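You operate a simulated robot arm through the tools that you are given. There is no shell and no other tool. Be economical: measure what you need, move in short steps, check, and stop when the job is done.

You run a simulated robot arm. Do the job below in one go: nothing can be reset, and whatever is moved stays where it is left.

Task
Put things in order on the top tray of the cart. At the end: the grey neck bulb stands where the grey foam pad stood; the grey foam pad stands where the black relay stood; the black relay stands on top of the cream module (marked "DELAY"); the silver coupling from the top tray of the cart is on the beige stock carton (marked "COUPLINGS"); whatever was shut is shut again. Leave all else as you found it, and nothing knocked over.

The check looks at the end state, three seconds after you hand in, the way a careful person would. Anything else that was tipped, shoved, dropped, spilled or broken makes it a failure.

Robot
A 7-joint arm with a two-finger parallel gripper, fixed in place. Base frame: the origin is at the foot of the arm, x ahead of it, y to its left, z up; the work surface is at about z = 758. Lengths are in mm, angles in rad, forces in N, time in s.
With the tool pointing down near the work surface it reaches from about 300 to 700 mm from the base axis. Its first joint turns from -1.152 to 1.152 rad. Payload 1.57 kg.
The tool frame sits at the grasp point between the pads (the TCP): z along the fingers, y along the line on which they close. The tips reach 30 mm beyond it. The gripper opens to 110 mm. The fingers are 24 mm wide and 12 mm thick; the gripper's body (48 by 112 mm) begins 78 mm behind the TCP.
Orientation is told as [roll, pitch, yaw] about the base's x, y, z axes, in that order, counted from this pose: with the fingers straight down and closing along the base's y, the tool's x points along the base's -x, its y along +y and its z along -z.

Tools
- The arm moves only by the tool move_arm. Its argument "increments" is text: rows parted by semicolons, each of 7 numbers parted by spaces: the shift along the tool's x, y, z in m, then the turn, a rotation vector about the tool's x, y, z in rad, then the opening in per cent of the stroke, from 0 (shut) to 100 (fully open). In form: tx ty tz rx ry rz hand; .... A call has 1 to 10 rows; each row is the pose to reach, as a shift and turn from the pose commanded when the call began, along the tool's axes at that moment. A row lasts 0.2 s, in which the tool goes at most 50 mm and 0.15 rad; a call with a longer step from one row to the next is refused whole, and so is a gripper value outside its range. A pose out of reach is approached as far as the arm can. The call stops where the force on the tool passes 40 N (or 10 N more than at its start, if that is more) or the arm is blocked; 0.2 s more then pass. The fingers move at their own pace (about 108 mm/s each) and stop on an object; they squeeze with about 37 N. The grip force told is the motor's: it shows also when the fingers shut on nothing. Time passes only in rows, and 0.2 s behind the last, so rows that repeat a pose let the fingers close. It gives the time, the measured TCP pose, the force on the tool (base axes), the opening and the grip force at its end, in the units of the frame above (readings bear some noise), with the torque about the TCP (base axes, N m) and any sound that the robot's microphone picked up.
- Cameras (640 x 400 px; columns grow to the right, rows downward): "scene" is fixed at [164.9, -392.6, 1402.5]; the picture's right is [0.79, -0.61, 0.00], its down [-0.36, -0.47, -0.81] and it looks along [0.49, 0.64, -0.59] (base axes); focal length 324 px, centre (320, 200). "wrist" rides on the gripper at [70, 16, -141] in the tool frame; the picture's right is [-0.23, 0.97, 0.00], its down [-0.86, -0.20, -0.48] and it looks along [-0.47, -0.11, 0.88] (tool axes); focal length 222 px, centre (320, 200). There is no depth. A picture from a camera that has moved, and an enlarged one, comes with that camera's place and axes in the base frame and with its lens.
- snapshot(camera): a new picture of that camera. No time passes.
- close_up(camera, box): a new picture of the part [left, top, right, bottom] of that camera's present view, enlarged. No time passes.
- hand_in(): hands the job in; it is judged then, once.

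Go step by step. Nothing tells you positions but the pictures and the camera data: compare them with the known pose of the tool, close in by small moves and look again before you grip or let go. The budget is 120 turns and 84 pictures, counting those below and the enlarged ones. Unless the task says otherwise, let go and move clear before handing in.

The tools are called after ">>>" as name(argument=value, ...) on one line, values as JSON. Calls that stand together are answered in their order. move_arm: Moves the arm, as the interface text tells. Its arguments: {"type":"object","properties":{"increments":{"type":"string"}},"required":["increments"]} The other tools are called the same way: snapshot (camera) takes a picture; close_up (camera, box) takes an enlarged picture of a part of a camera's view; hand_in () hands the job in.

At the start:

```text
t: 0.0
tcp_pos: [367.7, 200.9, 1079.2]
ee_rot: [-0.002, 0.001, 0.0]
contact_force: [-1.3, 0.2, 0.5]
moment: [0.01, -0.01, -0.01]
gripper_width: 110.0
grasp_force: 0.1
```

scene: 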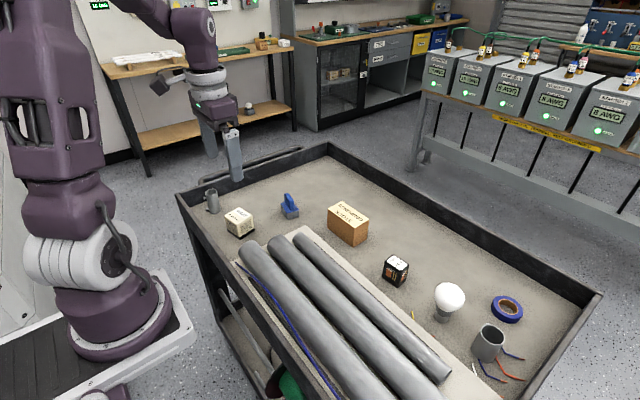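
wrist: 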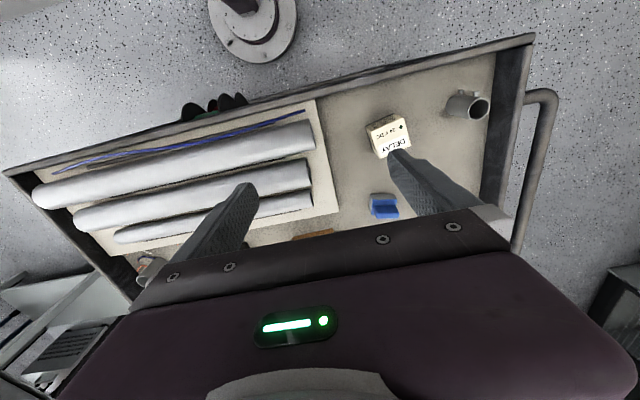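

I see the cart tray with several items, and I can't yet spot the foam pad. I'll enlarge parts of the scene view to identify everything.

>>> close_up(camera="scene", box=[180, 150, 380, 275])

>>> close_up(camera="scene", box=[360, 240, 560, 400])

```text
3.20 times, centred on (280, 212) of scene
camera zoom: at [164.9, -392.6, 1402.5], right [0.79, -0.61, 0.0], down [-0.36, -0.47, -0.81], along [0.49, 0.64, -0.59], focal length 1036 px, centre (448, 160)
```

zoom: 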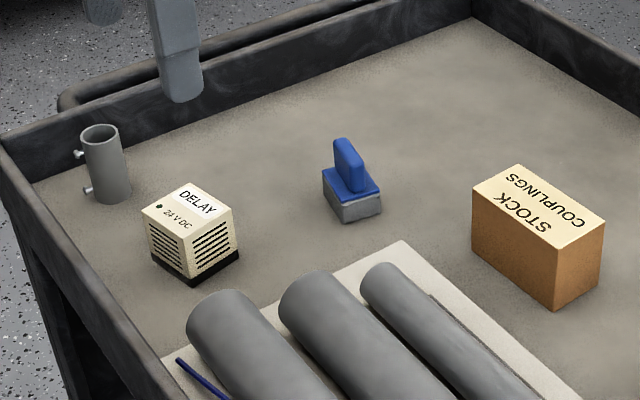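

```text
2.50 times, centred on (460, 320) of scene
camera zoom: at [164.9, -392.6, 1402.5], right [0.79, -0.61, 0.0], down [-0.36, -0.47, -0.81], along [0.49, 0.64, -0.59], focal length 810 px, centre (-30, -100)
```

zoom: 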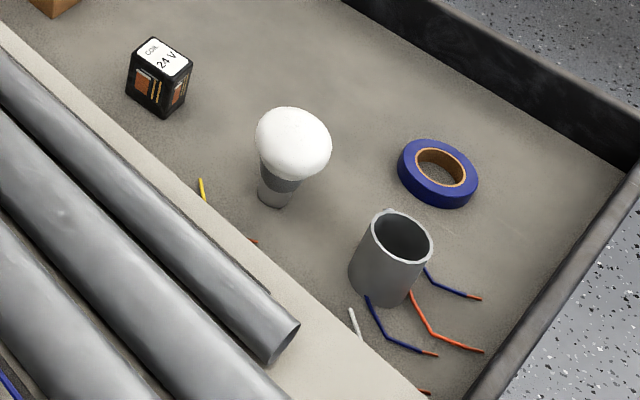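

The coupling is the set-screw tube at the far left corner, the pad is the grey block with the blue handle, and the relay is near (634,-90) with the bulb near (638,-222). I'll hover over the relay first to measure it with the wrist camera.

>>> move_arm(increments="-0.0246 -0.0291 0.013 0 0 0 100; -0.0492 -0.0582 0.026 0 0 0 100; -0.0738 -0.0873 0.039 0 0 0 100; -0.0984 -0.1164 0.052 0 0 0 100; -0.123 -0.1455 0.065 0 0 0 100; -0.1476 -0.1746 0.078 0 0 0 100; -0.1722 -0.2037 0.091 0 0 0 100; -0.1968 -0.2328 0.104 0 0 0 100; -0.2214 -0.2619 0.117 0 0 0 100; -0.246 -0.291 0.13 0 0 0 100")

>>> snapshot(camera="wrist")

>>> snapshot(camera="scene")

```text
t: 2.2
tcp_pos: [616.5, -90.8, 949.0]
ee_rot: [0.002, 0.001, 0.001]
contact_force: [-0.1, -0.1, 0.0]
moment: [0.0, 0.03, -0.02]
gripper_width: 109.9
grasp_force: 0.0
```

```text
79 pictures are left
camera wrist: at [547.4, -74.0, 1091.1], right [0.23, 0.97, 0.0], down [0.86, -0.2, 0.48], along [0.47, -0.11, -0.88], focal length 222 px, centre (320, 200)
```

wrist: 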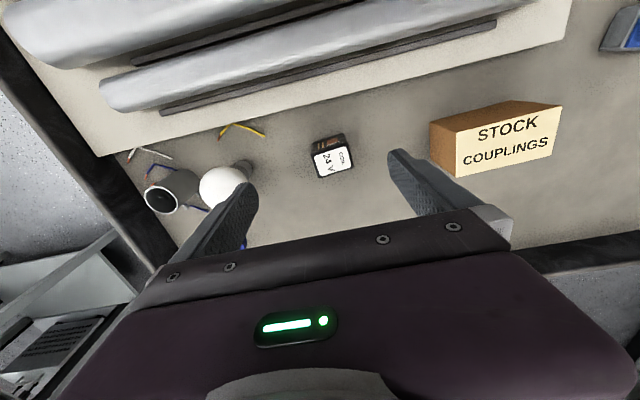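

```text
78 pictures are left
```

scene: 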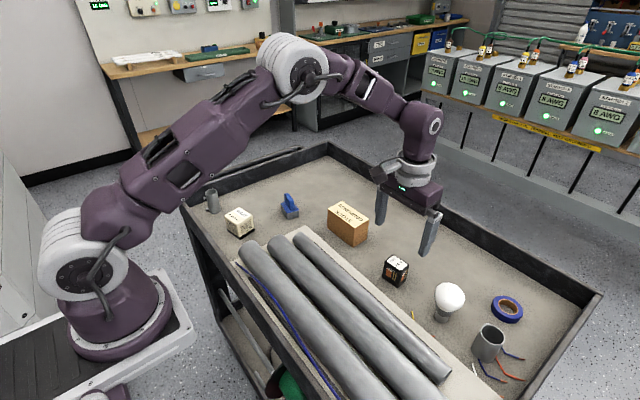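

The relay sits nearly under the gripper. I'll enlarge it, along with the bulb and the carton, to get position and yaw.

>>> close_up(camera="wrist", box=[280, 110, 380, 200])

>>> close_up(camera="wrist", box=[120, 110, 260, 220])

>>> close_up(camera="wrist", box=[420, 80, 580, 190])

```text
4.44 times, centred on (330, 155) of wrist
camera zoom: at [547.4, -74.0, 1091.1], right [0.23, 0.97, 0.0], down [0.86, -0.2, 0.48], along [0.47, -0.11, -0.88], focal length 987 px, centre (276, 400)
```

zoom: 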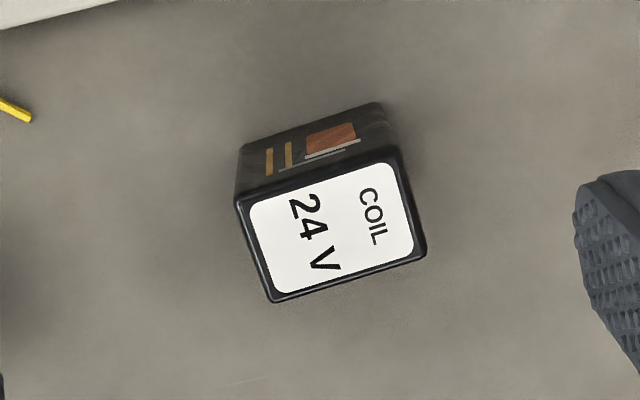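

```text
3.64 times, centred on (190, 165) of wrist
camera zoom: at [547.4, -74.0, 1091.1], right [0.23, 0.97, 0.0], down [0.86, -0.2, 0.48], along [0.47, -0.11, -0.88], focal length 808 px, centre (793, 327)
```

zoom: 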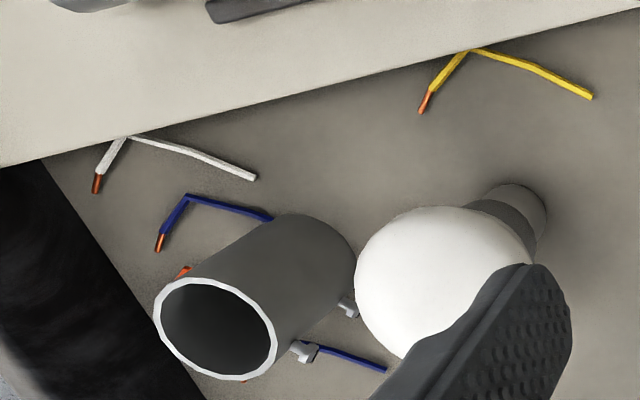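

```text
3.64 times, centred on (500, 135) of wrist
camera zoom: at [547.4, -74.0, 1091.1], right [0.23, 0.97, 0.0], down [0.86, -0.2, 0.48], along [0.47, -0.11, -0.88], focal length 808 px, centre (-334, 436)
```

zoom: 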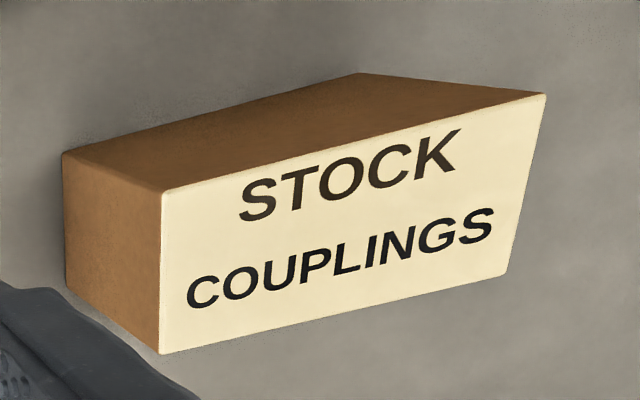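

The relay top is about 48×31 mm, centred near (646,-80) with slight yaw of about 0.06. The tube near the bulb also has set screws, so I must tell the two couplings apart later. I'll lower partway over the relay and check.

>>> move_arm(increments="-0.015 0.006 0.045 0 0 -0.03 100; -0.029 0.0112 0.089 0 0 -0.06 100; -0.029 0.0112 0.089 0 0 -0.06 100")

>>> snapshot(camera="wrist")

>>> close_up(camera="scene", box=[360, 180, 520, 300])

```text
t: 3.0
tcp_pos: [643.0, -76.8, 860.0]
ee_rot: [0.001, -0.002, 0.062]
contact_force: [-0.6, 0.4, 0.7]
moment: [0.0, 0.03, 0.0]
gripper_width: 110.0
grasp_force: 0.0
```

```text
74 pictures are left
camera wrist: at [574.6, -64.8, 1003.1], right [0.17, 0.99, 0.0], down [0.87, -0.15, 0.48], along [0.47, -0.08, -0.88], focal length 222 px, centre (320, 200)
```

wrist: 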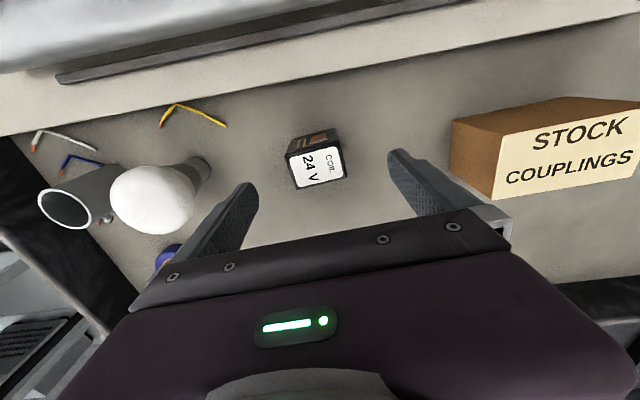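

```text
3.33 times, centred on (440, 240) of scene
camera zoom: at [164.9, -392.6, 1402.5], right [0.79, -0.61, 0.0], down [-0.36, -0.47, -0.81], along [0.49, 0.64, -0.59], focal length 1079 px, centre (-80, 67)
```

zoom: 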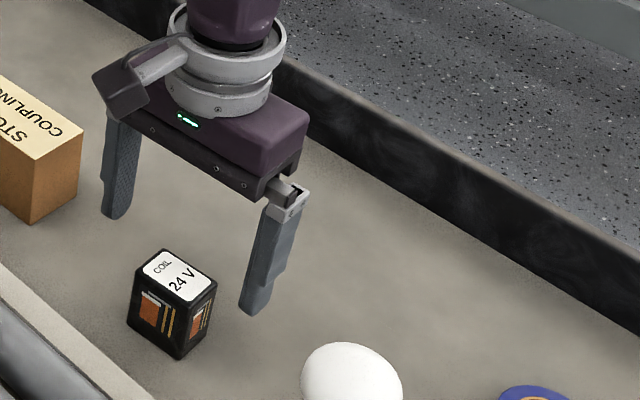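

The relay is centred between the fingers. I'll go down to z≈798, close, and check the grip.

>>> move_arm(increments="-0.002 0 0.031 0 0 0 100; -0.002 0 0.062 0 0 0 100; -0.002 0 0.062 0 0 0 60; -0.002 0 0.062 0 0 0 30; -0.002 0 0.062 0 0 0 0; -0.002 0 0.062 0 0 0 0; -0.002 0 0.062 0 0 0 0")

>>> snapshot(camera="wrist")

```text
t: 4.6
tcp_pos: [646.2, -77.7, 799.2]
ee_rot: [-0.001, -0.001, 0.061]
contact_force: [0.2, -0.6, -0.1]
moment: [-0.05, -0.04, 0.01]
gripper_width: 49.6
grasp_force: 36.9
```

```text
72 pictures are left
camera wrist: at [576.2, -65.5, 941.3], right [0.17, 0.99, 0.0], down [0.87, -0.15, 0.48], along [0.47, -0.08, -0.88], focal length 222 px, centre (320, 200)
```

wrist: 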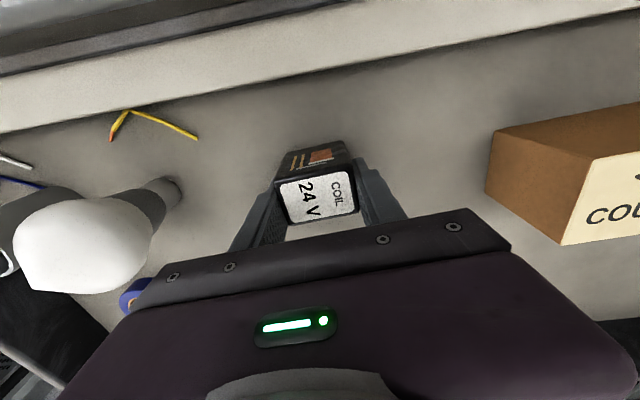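

The relay is held. I'll lift it straight up.

>>> move_arm(increments="0 0 -0.03 0 0 0 0; 0 0 -0.07 0 0 0 0; 0 0 -0.11 0 0 0 0; 0 0 -0.15 0 0 0 0; 0.0 0 -0.17 0 0 0 0")

>>> move_arm(increments="0.0204 0.0416 0 0 0 0 0; 0.0408 0.0832 0 0 0 0 0; 0.0612 0.1248 0 0 0 0 0; 0.0816 0.1664 0 0 0 0 0; 0.102 0.208 0 0 0 0 0; 0.1224 0.2496 0 0 0 0 0; 0.1428 0.2912 0 0 0 0 0; 0.1632 0.3328 0 0 0 0 0; 0.1836 0.3744 0 0 0 0 0; 0.2 0.39 0 0 0 0 0")

>>> snapshot(camera="wrist")

>>> snapshot(camera="scene")

```text
t: 5.8
tcp_pos: [643.9, -78.9, 970.6]
ee_rot: [0.001, -0.002, 0.061]
contact_force: [0.0, 0.9, -0.7]
moment: [-0.02, -0.01, 0.01]
gripper_width: 49.6
grasp_force: 37.3
```

```text
t: 8.0
tcp_pos: [421.5, 298.9, 967.6]
ee_rot: [0.0, -0.001, 0.058]
contact_force: [-0.1, 0.8, 0.4]
moment: [-0.01, -0.01, 0.01]
gripper_width: 49.4
grasp_force: 36.8
```

```text
71 pictures are left
camera wrist: at [352.4, 310.3, 1109.8], right [0.17, 0.99, 0.0], down [0.87, -0.15, 0.48], along [0.47, -0.08, -0.88], focal length 222 px, centre (320, 200)
```

wrist: 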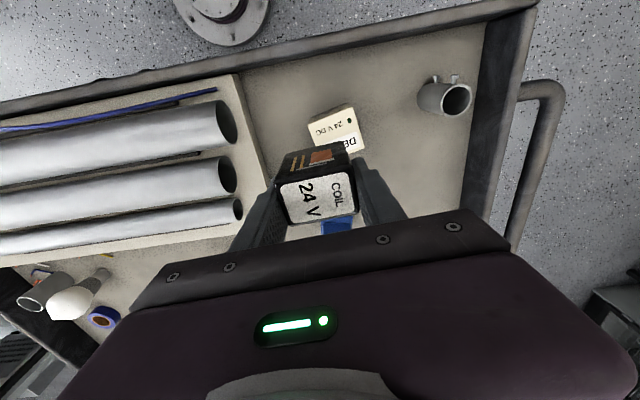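

```text
70 pictures are left
```

scene: 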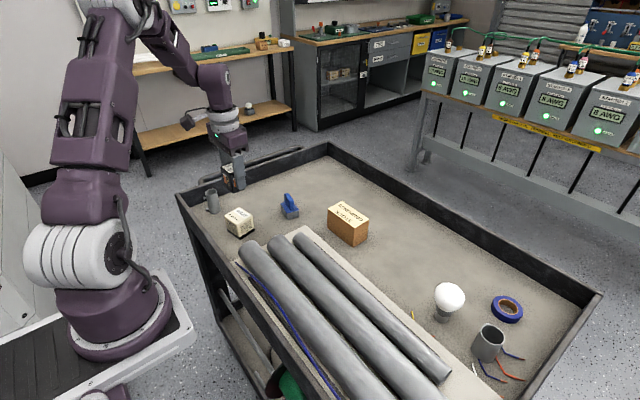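

The held relay covers part of the DELAY module. I'll shift 70 mm forward to see it whole, and also look at the coupling and pad.

>>> move_arm(increments="-0.035 0 0 0 0 0 0; -0.07 0 0 0 0 0 0; -0.07 0 0 0 0 0 0")

>>> close_up(camera="wrist", box=[270, 60, 390, 150])

>>> close_up(camera="wrist", box=[390, 30, 510, 130])

>>> snapshot(camera="wrist")

```text
t: 8.8
tcp_pos: [492.3, 301.3, 966.7]
ee_rot: [0.0, 0.0, 0.06]
contact_force: [0.0, -0.3, -1.2]
moment: [0.01, -0.01, -0.01]
gripper_width: 49.7
grasp_force: 37.2
```

```text
4.44 times, centred on (330, 105) of wrist
camera zoom: at [422.7, 313.4, 1108.9], right [0.17, 0.99, 0.0], down [0.87, -0.15, 0.48], along [0.47, -0.08, -0.88], focal length 987 px, centre (276, 622)
```

zoom: 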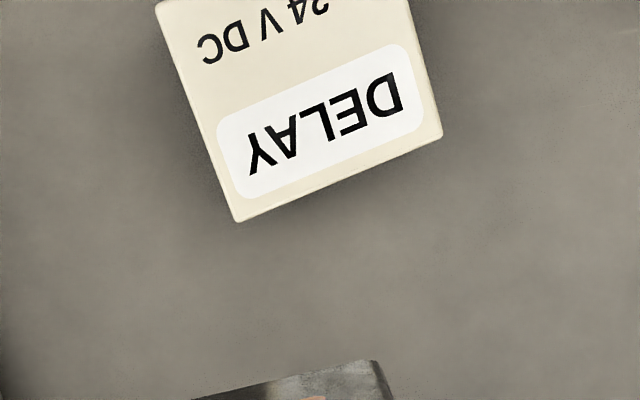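

```text
4.00 times, centred on (450, 80) of wrist
camera zoom: at [422.7, 313.4, 1108.9], right [0.17, 0.99, 0.0], down [0.87, -0.15, 0.48], along [0.47, -0.08, -0.88], focal length 888 px, centre (-200, 680)
```

zoom: 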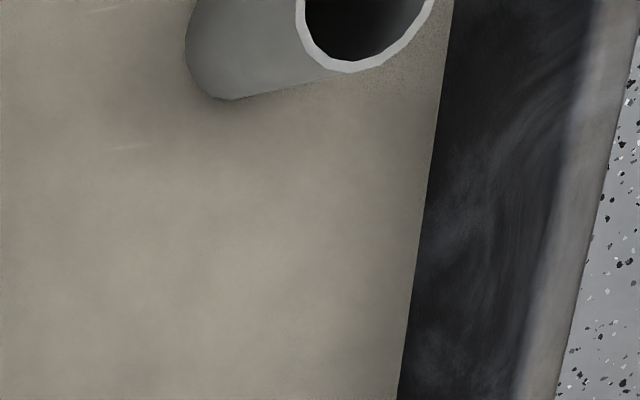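

```text
67 pictures are left
camera wrist: at [422.7, 313.4, 1108.9], right [0.17, 0.99, 0.0], down [0.87, -0.15, 0.48], along [0.47, -0.08, -0.88], focal length 222 px, centre (320, 200)
```

wrist: 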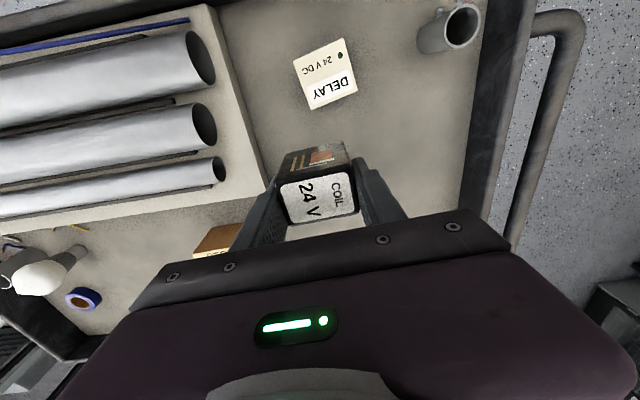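

I'll take one full enlargement of the DELAY top to fix its centre and yaw.

>>> close_up(camera="wrist", box=[265, 20, 385, 120])

>>> close_up(camera="wrist", box=[400, 0, 500, 70])

```text
4.00 times, centred on (325, 70) of wrist
camera zoom: at [422.7, 313.4, 1108.9], right [0.17, 0.99, 0.0], down [0.87, -0.15, 0.48], along [0.47, -0.08, -0.88], focal length 888 px, centre (300, 720)
```

zoom: 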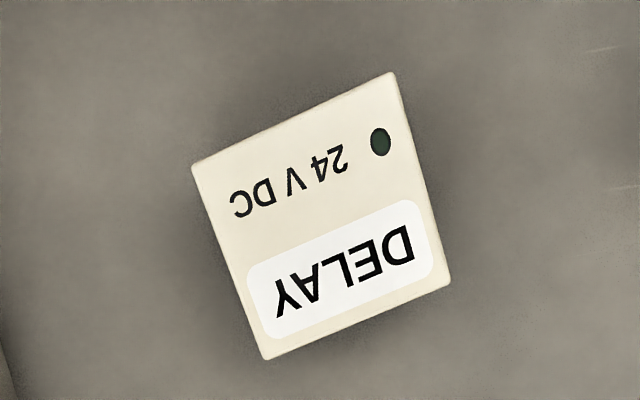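

```text
5.71 times, centred on (450, 35) of wrist
camera zoom: at [422.7, 313.4, 1108.9], right [0.17, 0.99, 0.0], down [0.87, -0.15, 0.48], along [0.47, -0.08, -0.88], focal length 1269 px, centre (-423, 1143)
```

zoom: 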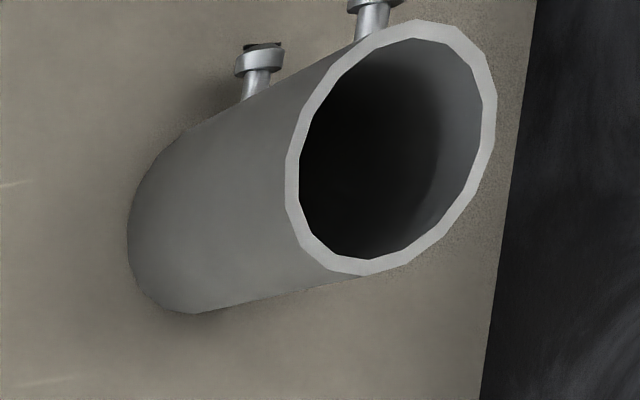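

DELAY's top is about 56×61 mm, centred near (420.3, 321.9) with yaw ≈0.19 and top z ≈803. I'll bring the relay above it, turned to match, and check before lowering.

>>> move_arm(increments="0.035 0.012 0 0 0 -0.065 0; 0.07 0.0235 0 0 0 -0.13 0; 0.07 0.0235 0.045 0 0 -0.13 0; 0.07 0.0235 0.09 0 0 -0.13 0; 0.07 0.0235 0.108 0 0 -0.13 0; 0.07 0.0235 0.108 0 0 -0.13 0")

>>> close_up(camera="scene", box=[190, 140, 310, 250])

>>> snapshot(camera="wrist")

```text
t: 10.2
tcp_pos: [420.2, 322.2, 860.6]
ee_rot: [0.0, -0.001, 0.19]
contact_force: [-0.4, 1.0, -1.7]
moment: [0.01, -0.04, -0.01]
gripper_width: 49.3
grasp_force: 36.9
```

```text
3.64 times, centred on (250, 195) of scene
camera zoom: at [164.9, -392.6, 1402.5], right [0.79, -0.61, 0.0], down [-0.36, -0.47, -0.81], along [0.49, 0.64, -0.59], focal length 1177 px, centre (574, 218)
```

zoom: 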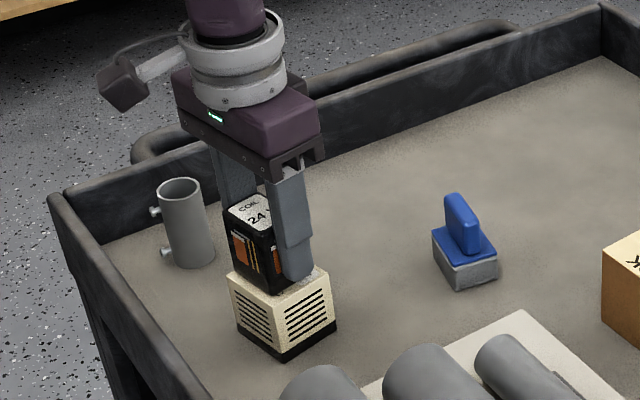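

```text
63 pictures are left
camera wrist: at [350.8, 325.4, 1002.6], right [0.04, 1.0, 0.0], down [0.88, -0.03, 0.48], along [0.48, -0.02, -0.88], focal length 222 px, centre (320, 200)
```

wrist: 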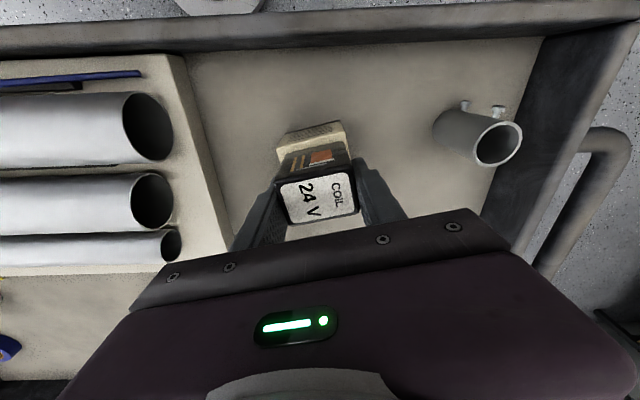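

Alignment over the module looks right. I'll lower gently and watch for contact force.

>>> move_arm(increments="0 0 0.006 0 0 0 0; 0 0 0.010 0 0 0 0; 0 0 0.012 0 0 0 0; 0 0 0.013 0 0 0 0")

>>> close_up(camera="scene", box=[210, 170, 280, 245])

```text
t: 11.4
tcp_pos: [420.8, 323.2, 848.7]
ee_rot: [0.001, -0.004, 0.19]
contact_force: [-3.3, -2.5, 9.4]
moment: [-0.13, 0.13, -0.04]
gripper_width: 49.4
grasp_force: 37.0
stopped in row 4: the force on the tool passed its limit at 41 N (the readings are from after the stop); the commanded pose is now the measured one
```

```text
5.33 times, centred on (245, 208) of scene
camera zoom: at [164.7, -392.8, 1402.4], right [0.79, -0.61, 0.0], down [-0.36, -0.47, -0.81], along [0.49, 0.64, -0.59], focal length 1727 px, centre (720, 160)
```

zoom: 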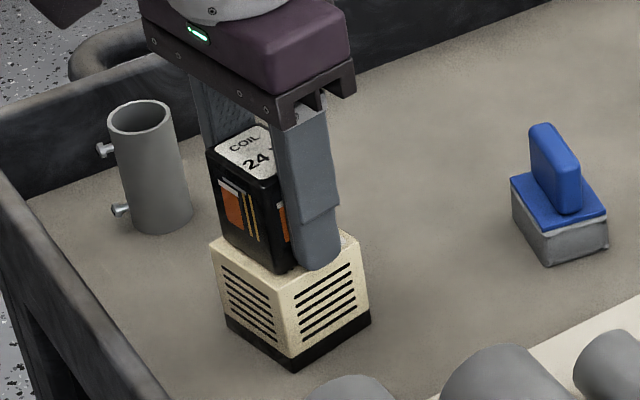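

Contact: the relay rests flat on the module with light force. I'll open the fingers and rise.

>>> move_arm(increments="0 0 -0.0005 0 0 0 50; 0 0 -0.0005 0 0 0 60; 0 0 -0.0005 0 0 0 75; 0 0 -0.035 0 0 0 75; 0 0 -0.075 0 0 0 75; 0 0 -0.12 0 0 0 75")

>>> close_up(camera="scene", box=[190, 160, 310, 250])

>>> snapshot(camera="wrist")

```text
t: 12.8
tcp_pos: [421.2, 322.8, 967.8]
ee_rot: [0.001, -0.005, 0.189]
contact_force: [0.1, -0.4, -0.7]
moment: [0.04, 0.03, 0.02]
gripper_width: 82.6
grasp_force: 0.1
```

```text
4.44 times, centred on (250, 205) of scene
camera zoom: at [164.9, -392.6, 1402.5], right [0.79, -0.61, 0.0], down [-0.36, -0.47, -0.81], along [0.49, 0.64, -0.59], focal length 1439 px, centre (631, 178)
```

zoom: 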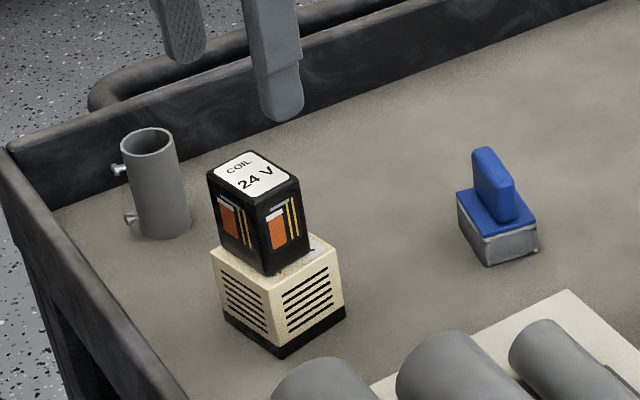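

```text
60 pictures are left
camera wrist: at [349.5, 326.1, 1110.0], right [0.04, 1.0, 0.0], down [0.88, -0.03, 0.48], along [0.48, -0.02, -0.88], focal length 222 px, centre (320, 200)
```

wrist: 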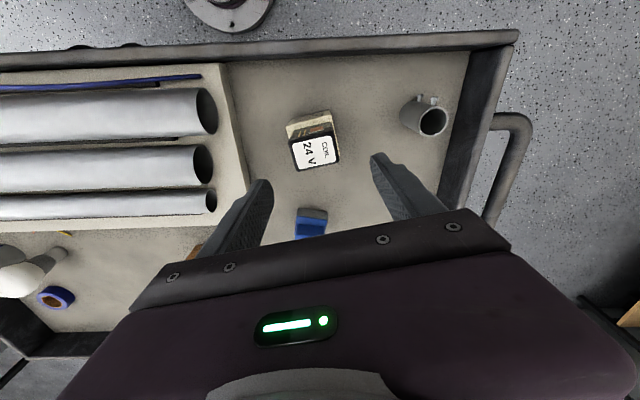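

The relay stands on the module. Next I'll hover over the foam pad near (573,296).

>>> move_arm(increments="-0.036 -0.0138 0 0 0 0 100; -0.072 -0.0276 0 0 0 0 100; -0.108 -0.0414 0 0 0 0 100; -0.144 -0.0552 0 0 0 0 100; -0.144 -0.0552 0 0 0 0 100")

>>> snapshot(camera="wrist")

>>> close_up(camera="wrist", box=[270, 110, 370, 190])

>>> close_up(camera="scene", box=[260, 180, 320, 225])

```text
t: 14.0
tcp_pos: [573.1, 292.7, 968.9]
ee_rot: [0.002, -0.002, 0.19]
contact_force: [-0.2, 0.0, -0.1]
moment: [0.0, 0.04, 0.02]
gripper_width: 110.2
grasp_force: 0.1
```

```text
59 pictures are left
camera wrist: at [501.4, 296.2, 1110.3], right [0.04, 1.0, 0.0], down [0.88, -0.03, 0.48], along [0.48, -0.02, -0.88], focal length 222 px, centre (320, 200)
```

wrist: 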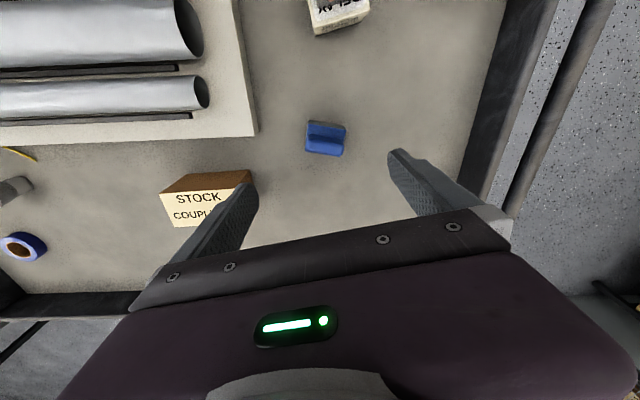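

```text
5.00 times, centred on (320, 150) of wrist
camera zoom: at [501.4, 296.2, 1110.3], right [0.04, 1.0, 0.0], down [0.88, -0.03, 0.48], along [0.48, -0.02, -0.88], focal length 1111 px, centre (320, 450)
```

zoom: 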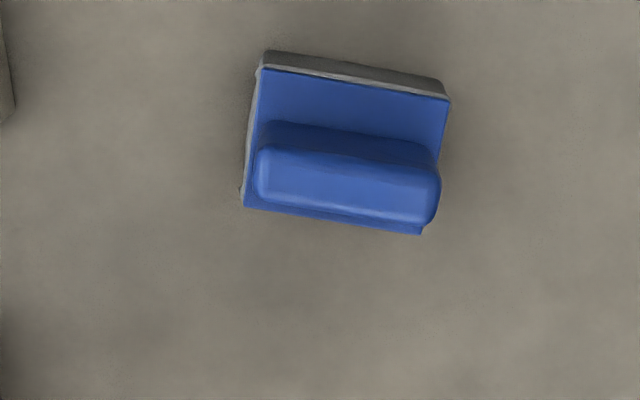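

```text
8.89 times, centred on (290, 202) of scene
camera zoom: at [164.9, -392.6, 1402.5], right [0.79, -0.61, 0.0], down [-0.36, -0.47, -0.81], along [0.49, 0.64, -0.59], focal length 2878 px, centre (587, 178)
```

zoom: 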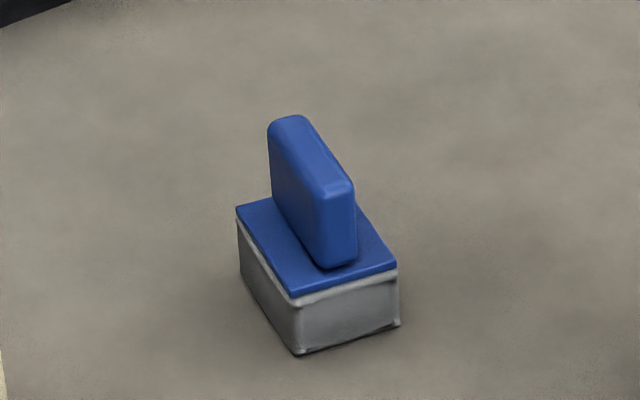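

The pad is ~55×40 mm with an upright fin, centred about (581,299), yaw ≈ -0.2. I'll turn the gripper to match, lower to a safe height, and look again.

>>> move_arm(increments="-0.0088 0.0034 0 0 0 0.13 100; -0.0088 0.0034 0.03 0 0 0.26 100; -0.0088 0.0034 0.06 0 0 0.39 100; -0.0088 0.0034 0.09 0 0 0.39 100; -0.0088 0.0034 0.09 0 0 0.39 100")

>>> close_up(camera="wrist", box=[220, 100, 420, 220])

>>> close_up(camera="scene", box=[240, 130, 340, 230])

```text
t: 15.2
tcp_pos: [580.5, 297.8, 876.6]
ee_rot: [0.002, -0.005, -0.199]
contact_force: [0.1, -0.9, -0.4]
moment: [-0.03, 0.0, 0.01]
gripper_width: 110.4
grasp_force: 0.1
```

```text
3.20 times, centred on (320, 160) of wrist
camera zoom: at [517.1, 328.5, 1019.6], right [0.42, 0.91, 0.0], down [0.8, -0.37, 0.48], along [0.44, -0.2, -0.88], focal length 711 px, centre (320, 328)
```

zoom: 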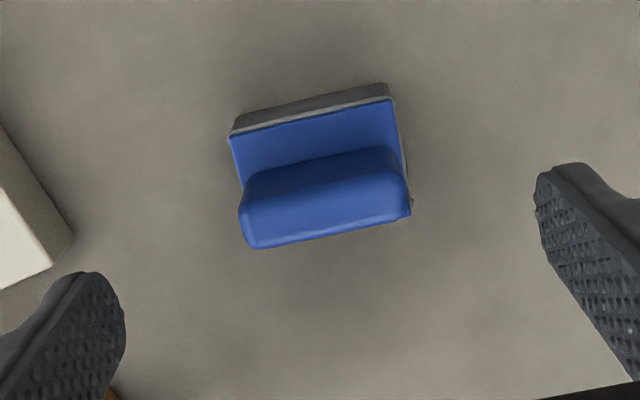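

```text
4.00 times, centred on (290, 180) of scene
camera zoom: at [164.9, -392.6, 1402.5], right [0.79, -0.61, 0.0], down [-0.36, -0.47, -0.81], along [0.49, 0.64, -0.59], focal length 1295 px, centre (440, 280)
```

zoom: 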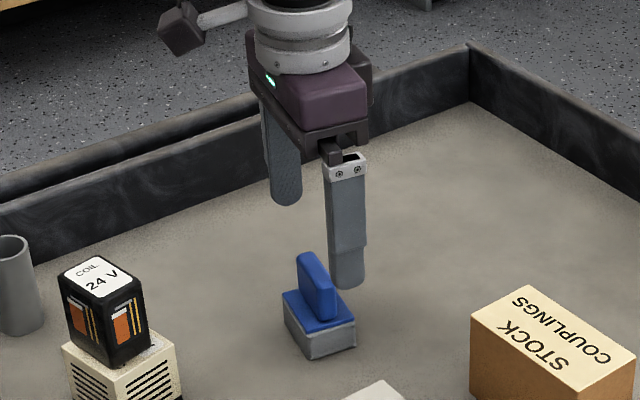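

The pad is centred and aligned. I'll lower to z≈793 and close on its ends.

>>> move_arm(increments="0 0.002 0.04 0 0 0 100; -0.001 0.002 0.084 0 0 0 100; -0.001 0.002 0.084 0 0 0 60; -0.001 0.002 0.084 0 0 0 35; -0.001 0.002 0.084 0 0 0 0; -0.001 0.002 0.084 0 0 0 0; -0.001 0.002 0.084 0 0 0 0")

>>> close_up(camera="scene", box=[240, 130, 340, 230])

>>> snapshot(camera="wrist")

```text
t: 16.8
tcp_pos: [581.5, 300.8, 792.8]
ee_rot: [0.005, -0.003, -0.199]
contact_force: [0.3, 0.1, 0.1]
moment: [0.0, 0.01, -0.02]
gripper_width: 56.8
grasp_force: 36.7
```

```text
4.00 times, centred on (290, 180) of scene
camera zoom: at [164.9, -392.6, 1402.5], right [0.79, -0.61, 0.0], down [-0.36, -0.47, -0.81], along [0.49, 0.64, -0.59], focal length 1295 px, centre (440, 280)
```

zoom: 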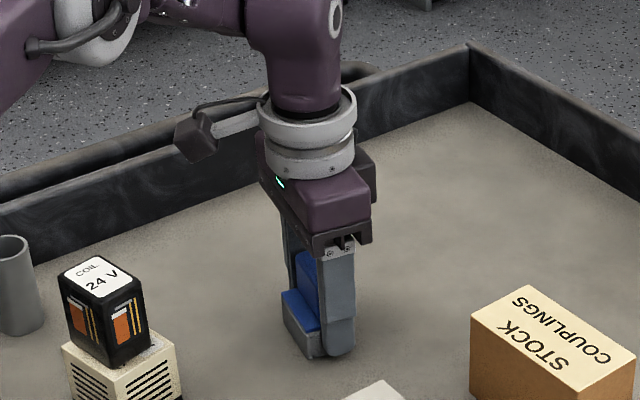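

```text
53 pictures are left
camera wrist: at [518.6, 330.6, 936.4], right [0.42, 0.91, 0.0], down [0.8, -0.37, 0.48], along [0.44, -0.2, -0.88], focal length 222 px, centre (320, 200)
```

wrist: 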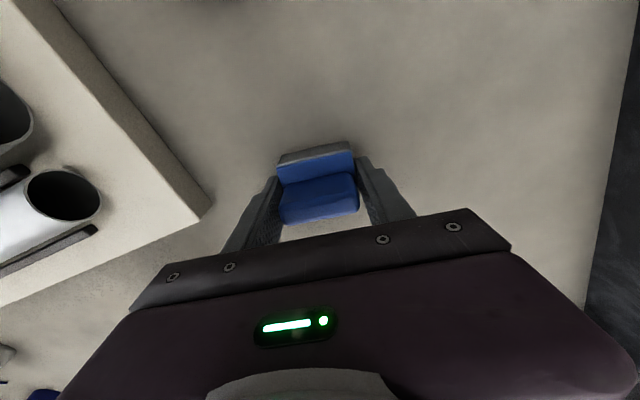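

The pad is held. I'll lift it and carry it toward the relay's old spot at (645,-79).

>>> move_arm(increments="0 0 -0.03 0 0 0 0; 0 0 -0.07 0 0 0 0; 0 0 -0.11 0 0 0 0; 0 0 -0.14 0 0 0 0")

>>> move_arm(increments="-0.0153 -0.0399 0 0 0 -0.02 0; -0.0306 -0.0798 0 0 0 -0.04 0; -0.0459 -0.1198 0 0 0 -0.06 0; -0.0612 -0.1597 0 0 0 -0.09 0; -0.0765 -0.1996 0 0 0 -0.11 0; -0.0918 -0.2395 0 0 0 -0.13 0; -0.1071 -0.2795 0 0 0 -0.16 0; -0.1224 -0.3194 0 0 0 -0.18 0; -0.1377 -0.3593 0 0 0 -0.2 0; -0.1377 -0.3593 0 0 0 -0.2 0")

>>> close_up(camera="scene", box=[340, 160, 500, 300])

```text
t: 17.8
tcp_pos: [582.1, 303.5, 934.1]
ee_rot: [0.002, -0.003, -0.2]
contact_force: [0.4, -0.9, -1.3]
moment: [-0.01, 0.02, -0.01]
gripper_width: 57.1
grasp_force: 37.0
```

```text
t: 20.0
tcp_pos: [647.4, -78.3, 934.0]
ee_rot: [0.002, -0.003, 0.001]
contact_force: [-0.6, 0.0, -1.2]
moment: [-0.01, 0.03, 0.01]
gripper_width: 56.8
grasp_force: 37.3
```

```text
2.86 times, centred on (420, 230) of scene
camera zoom: at [164.9, -392.6, 1402.5], right [0.79, -0.61, 0.0], down [-0.36, -0.47, -0.81], along [0.49, 0.64, -0.59], focal length 925 px, centre (34, 114)
```

zoom: 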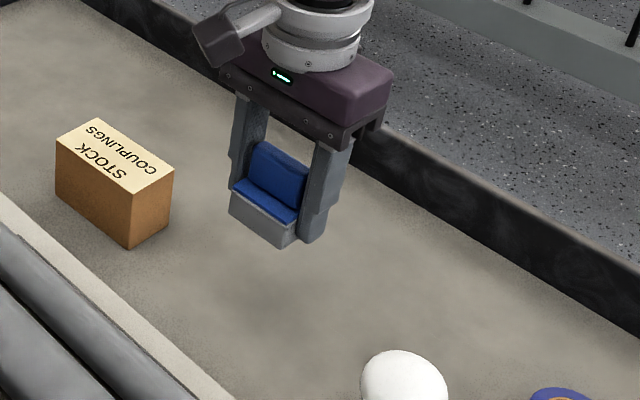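

The pad is over the relay's old spot. I'll lower it to the tray, with small steps at the end.

>>> move_arm(increments="0.001 -0.001 0.045 0 0 0 0; 0.001 -0.001 0.09 0 0 0 0; 0.001 -0.001 0.12 0 0 0 0; 0.001 -0.001 0.132 0 0 0 0; 0.001 -0.001 0.136 0 0 0 0; 0.001 -0.001 0.138 0 0 0 0; 0.001 -0.001 0.139 0 0 0 0; 0.001 -0.001 0.139 0 0 0 0")

>>> close_up(camera="scene", box=[360, 210, 460, 300])

```text
t: 21.8
tcp_pos: [645.1, -77.9, 795.4]
ee_rot: [0.004, -0.004, -0.001]
contact_force: [-0.1, 0.3, -1.0]
moment: [0.0, -0.01, 0.01]
gripper_width: 56.9
grasp_force: 36.9
```

```text
4.44 times, centred on (410, 255) of scene
camera zoom: at [164.9, -392.6, 1402.5], right [0.79, -0.61, 0.0], down [-0.36, -0.47, -0.81], along [0.49, 0.64, -0.59], focal length 1439 px, centre (-80, -44)
```

zoom: 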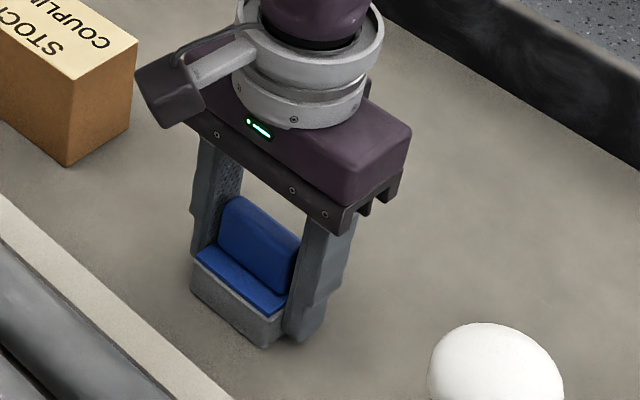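

No contact yet, so it hangs about a millimetre or two above the tray. I'll ease down until it touches.

>>> move_arm(increments="0 0 0.001 0 0 0 0; 0 0 0.0015 0 0 0 0; 0 0 0.002 0 0 0 0; 0 0 0.0025 0 0 0 0")

```text
t: 22.8
tcp_pos: [646.1, -78.1, 792.8]
ee_rot: [0.003, -0.006, 0.001]
contact_force: [-4.3, 3.2, 28.7]
moment: [0.01, 0.11, -0.04]
gripper_width: 57.2
grasp_force: 37.3
```

It is down on the tray. I'll ease off half a millimetre, open and rise.

>>> move_arm(increments="0 0 -0.0015 0 0 0 0; 0 0 -0.0015 0 0 0 70; 0 0 -0.0015 0 0 0 80; 0 0 -0.0015 0 0 0 80; 0 0 -0.04 0 0 0 80; 0 0 -0.085 0 0 0 80; 0 0 -0.13 0 0 0 80; 0 0 -0.17 0 0 0 80")

>>> snapshot(camera="scene")

>>> snapshot(camera="wrist")

```text
t: 24.6
tcp_pos: [646.0, -78.6, 962.3]
ee_rot: [0.002, -0.002, 0.001]
contact_force: [0.2, 0.6, 0.5]
moment: [-0.03, 0.02, 0.0]
gripper_width: 87.9
grasp_force: 0.1
```

```text
50 pictures are left
```

scene: 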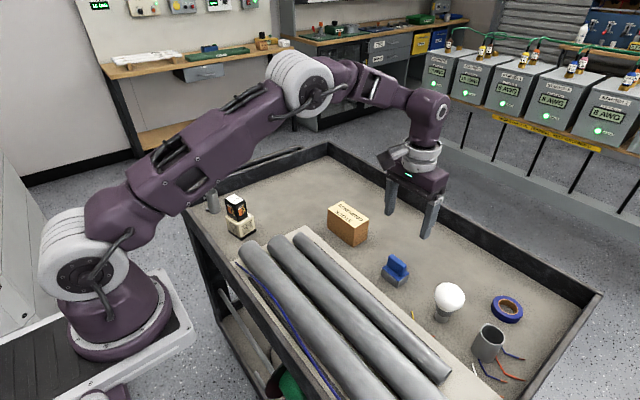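

```text
49 pictures are left
camera wrist: at [576.7, -62.0, 1104.1], right [0.23, 0.97, 0.0], down [0.85, -0.2, 0.48], along [0.47, -0.11, -0.88], focal length 222 px, centre (320, 200)
```

wrist: 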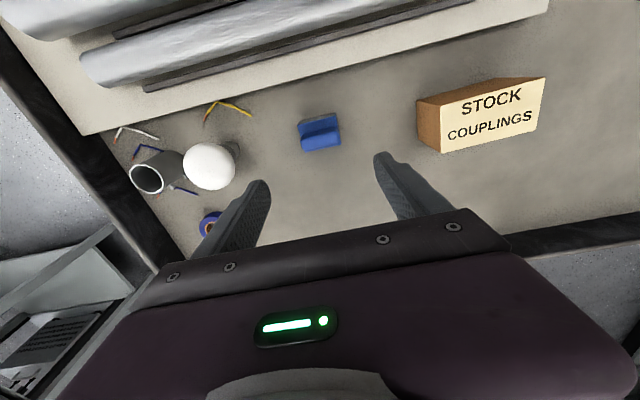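

The pad now stands where the relay stood. Next I'll hover near the bulb at about (635,-200) for measuring.

>>> move_arm(increments="0.003 -0.045 0 0 0 0 80; 0.006 -0.09 0 0 0 0 80; 0.01 -0.135 0 0 0 0 80; 0.01 -0.135 0 0 0 0 80")

>>> snapshot(camera="wrist")

>>> close_up(camera="wrist", box=[230, 100, 390, 200])

>>> close_up(camera="scene", box=[400, 250, 550, 390])

```text
t: 25.6
tcp_pos: [632.3, -214.1, 958.3]
ee_rot: [0.002, -0.003, 0.002]
contact_force: [-1.4, 0.3, 0.2]
moment: [-0.01, 0.01, 0.03]
gripper_width: 88.1
grasp_force: 0.0
```

```text
48 pictures are left
camera wrist: at [563.9, -197.9, 1101.1], right [0.23, 0.97, 0.0], down [0.85, -0.2, 0.48], along [0.47, -0.11, -0.88], focal length 222 px, centre (320, 200)
```

wrist: 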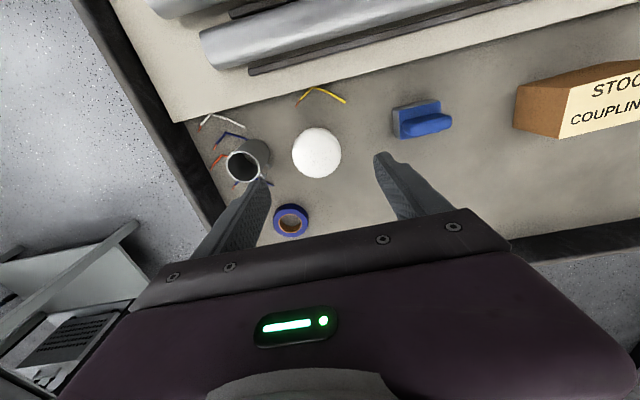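

```text
4.00 times, centred on (310, 150) of wrist
camera zoom: at [563.9, -197.9, 1101.1], right [0.23, 0.97, 0.0], down [0.85, -0.2, 0.48], along [0.47, -0.11, -0.88], focal length 888 px, centre (360, 400)
```

zoom: 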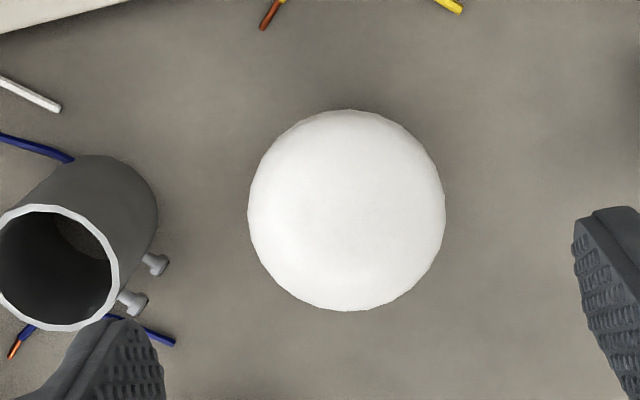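

```text
2.86 times, centred on (475, 320) of scene
camera zoom: at [164.9, -392.6, 1402.5], right [0.79, -0.61, 0.0], down [-0.36, -0.47, -0.81], along [0.49, 0.64, -0.59], focal length 925 px, centre (-123, -143)
```

zoom: 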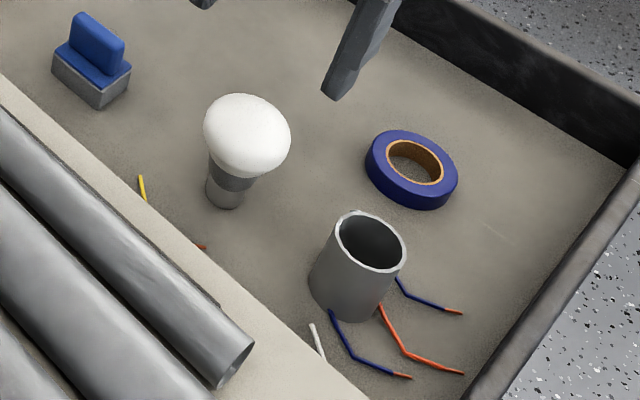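

The globe is about 63 mm wide, centred near (644,-221) with its equator at z≈828. I'll line up and descend to straddle it.

>>> move_arm(increments="-0.010 -0.007 0 0 0 0 80; -0.010 -0.007 0.04 0 0 0 80; -0.010 -0.007 0.065 0 0 0 80; -0.010 -0.007 0.065 0 0 0 80")

>>> snapshot(camera="wrist")

>>> close_up(camera="scene", box=[400, 220, 530, 330])

```text
t: 26.6
tcp_pos: [644.3, -220.4, 895.1]
ee_rot: [0.001, -0.004, -0.001]
contact_force: [0.1, 0.2, -0.2]
moment: [-0.01, -0.03, 0.02]
gripper_width: 87.9
grasp_force: 0.0
```

```text
45 pictures are left
camera wrist: at [576.5, -204.5, 1037.1], right [0.23, 0.97, 0.0], down [0.85, -0.2, 0.48], along [0.47, -0.11, -0.88], focal length 222 px, centre (320, 200)
```

wrist: 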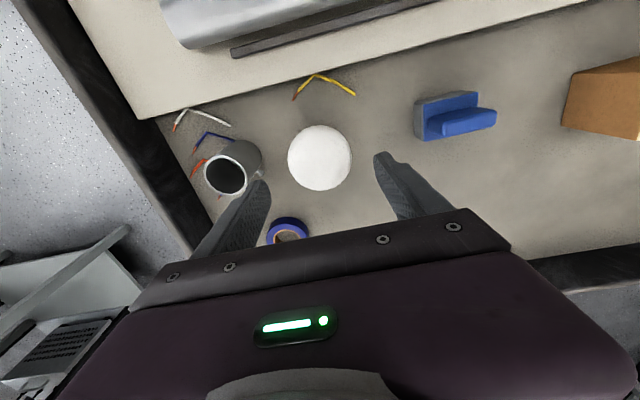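

```text
3.64 times, centred on (465, 275) of scene
camera zoom: at [164.9, -392.6, 1402.5], right [0.79, -0.61, 0.0], down [-0.36, -0.47, -0.81], along [0.49, 0.64, -0.59], focal length 1177 px, centre (-207, -73)
```

zoom: 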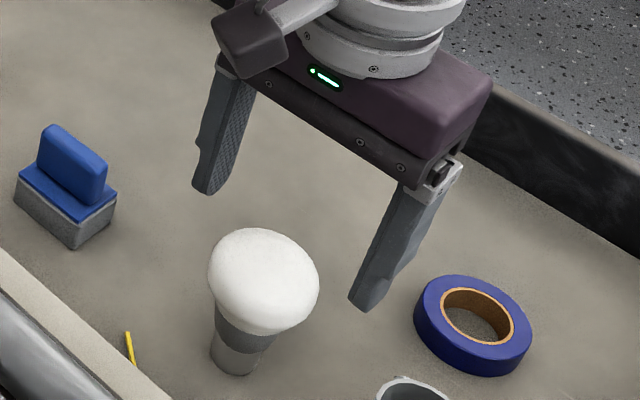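

The globe is centred between the fingers to within 2 mm. I'll descend to z≈827 and close gently.

>>> move_arm(increments="0.002 0 0.035 0 0 0 80; 0.002 0 0.069 0 0 0 80; 0.002 0 0.069 0 0 0 65; 0.002 0 0.069 0 0 0 55; 0.002 0 0.069 0 0 0 40; 0.002 0 0.069 0 0 0 40")

>>> snapshot(camera="wrist")

>>> close_up(camera="scene", box=[400, 220, 530, 330])

```text
t: 28.0
tcp_pos: [642.6, -220.1, 826.1]
ee_rot: [0.002, -0.004, -0.001]
contact_force: [0.8, 0.0, -0.1]
moment: [-0.01, -0.01, 0.0]
gripper_width: 58.2
grasp_force: 36.9
```

```text
43 pictures are left
camera wrist: at [573.1, -204.0, 968.2], right [0.23, 0.97, 0.0], down [0.85, -0.2, 0.48], along [0.47, -0.11, -0.88], focal length 222 px, centre (320, 200)
```

wrist: 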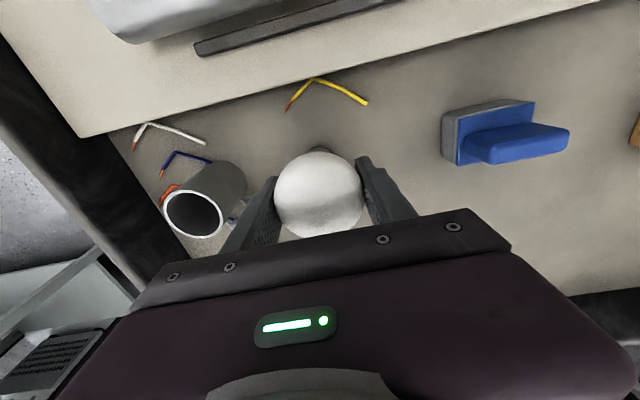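

```text
3.64 times, centred on (465, 275) of scene
camera zoom: at [164.9, -392.6, 1402.5], right [0.79, -0.61, 0.0], down [-0.36, -0.47, -0.81], along [0.49, 0.64, -0.59], focal length 1177 px, centre (-207, -73)
```

zoom: 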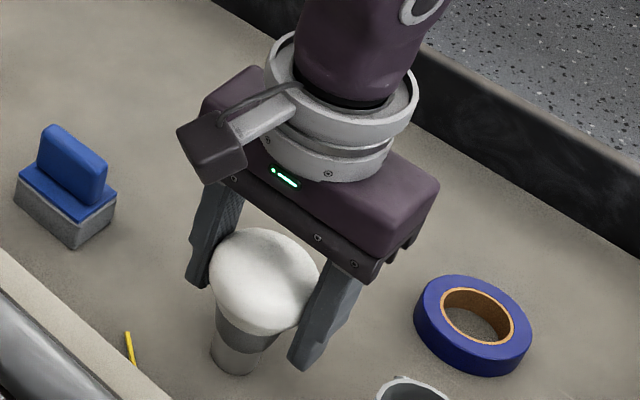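

The bulb is gripped at its equator. I'll lift it and check that it hangs straight.

>>> move_arm(increments="0 0 -0.02 0 0 0 40; 0 0 -0.05 0 0 0 40; 0 0 -0.08 0 0 0 40; 0 0 -0.11 0 0 0 40; 0 0 -0.13 0 0 0 40")

>>> close_up(camera="scene", box=[400, 150, 530, 280])

```text
t: 29.2
tcp_pos: [641.1, -219.9, 957.0]
ee_rot: [0.002, -0.004, 0.0]
contact_force: [0.0, -0.2, -1.2]
moment: [-0.01, -0.01, 0.01]
gripper_width: 58.5
grasp_force: 37.1
```

```text
3.08 times, centred on (465, 215) of scene
camera zoom: at [164.9, -392.6, 1402.5], right [0.79, -0.61, 0.0], down [-0.36, -0.47, -0.81], along [0.49, 0.64, -0.59], focal length 996 px, centre (-126, 154)
```

zoom: 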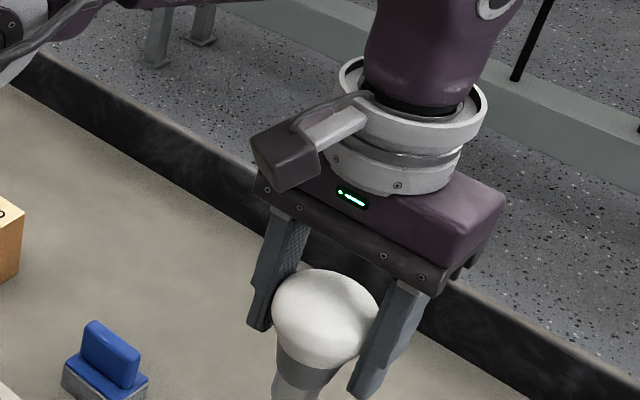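

The bulb is upright in the grip. I'll carry it over to the pad's old place at (581.5,300).

>>> move_arm(increments="0.005 0.0434 0 0 0 0 40; 0.0101 0.0868 0 0 0 0 40; 0.0151 0.1302 0 0 0 0 40; 0.0202 0.1737 0 0 0 0 40; 0.0252 0.2171 0 0 0 0 40; 0.0302 0.2605 0 0 0 0 40")

>>> move_arm(increments="0.005 0.0434 0 0 0 0 40; 0.0101 0.0868 0 0 0 0 40; 0.0151 0.1302 0 0 0 0 40; 0.0202 0.1737 0 0 0 0 40; 0.0252 0.2171 0 0 0 0 40; 0.0302 0.2605 0 0 0 0 40; 0.0302 0.2605 0 0 0 0 40")

>>> close_up(camera="scene", box=[200, 100, 380, 240])

```text
t: 30.6
tcp_pos: [611.8, 39.4, 959.9]
ee_rot: [0.002, -0.002, 0.0]
contact_force: [-0.6, 0.6, -0.7]
moment: [-0.06, -0.05, 0.0]
gripper_width: 58.3
grasp_force: 36.9
```

```text
t: 32.2
tcp_pos: [581.5, 302.1, 958.9]
ee_rot: [0.001, -0.003, 0.001]
contact_force: [-0.6, 0.0, -1.1]
moment: [-0.02, 0.0, -0.02]
gripper_width: 58.2
grasp_force: 37.1
```

```text
2.86 times, centred on (290, 170) of scene
camera zoom: at [164.9, -392.6, 1402.5], right [0.79, -0.61, 0.0], down [-0.36, -0.47, -0.81], along [0.49, 0.64, -0.59], focal length 925 px, centre (406, 286)
```

zoom: 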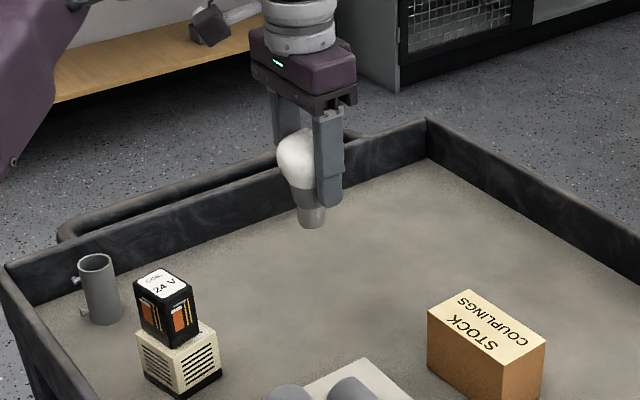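

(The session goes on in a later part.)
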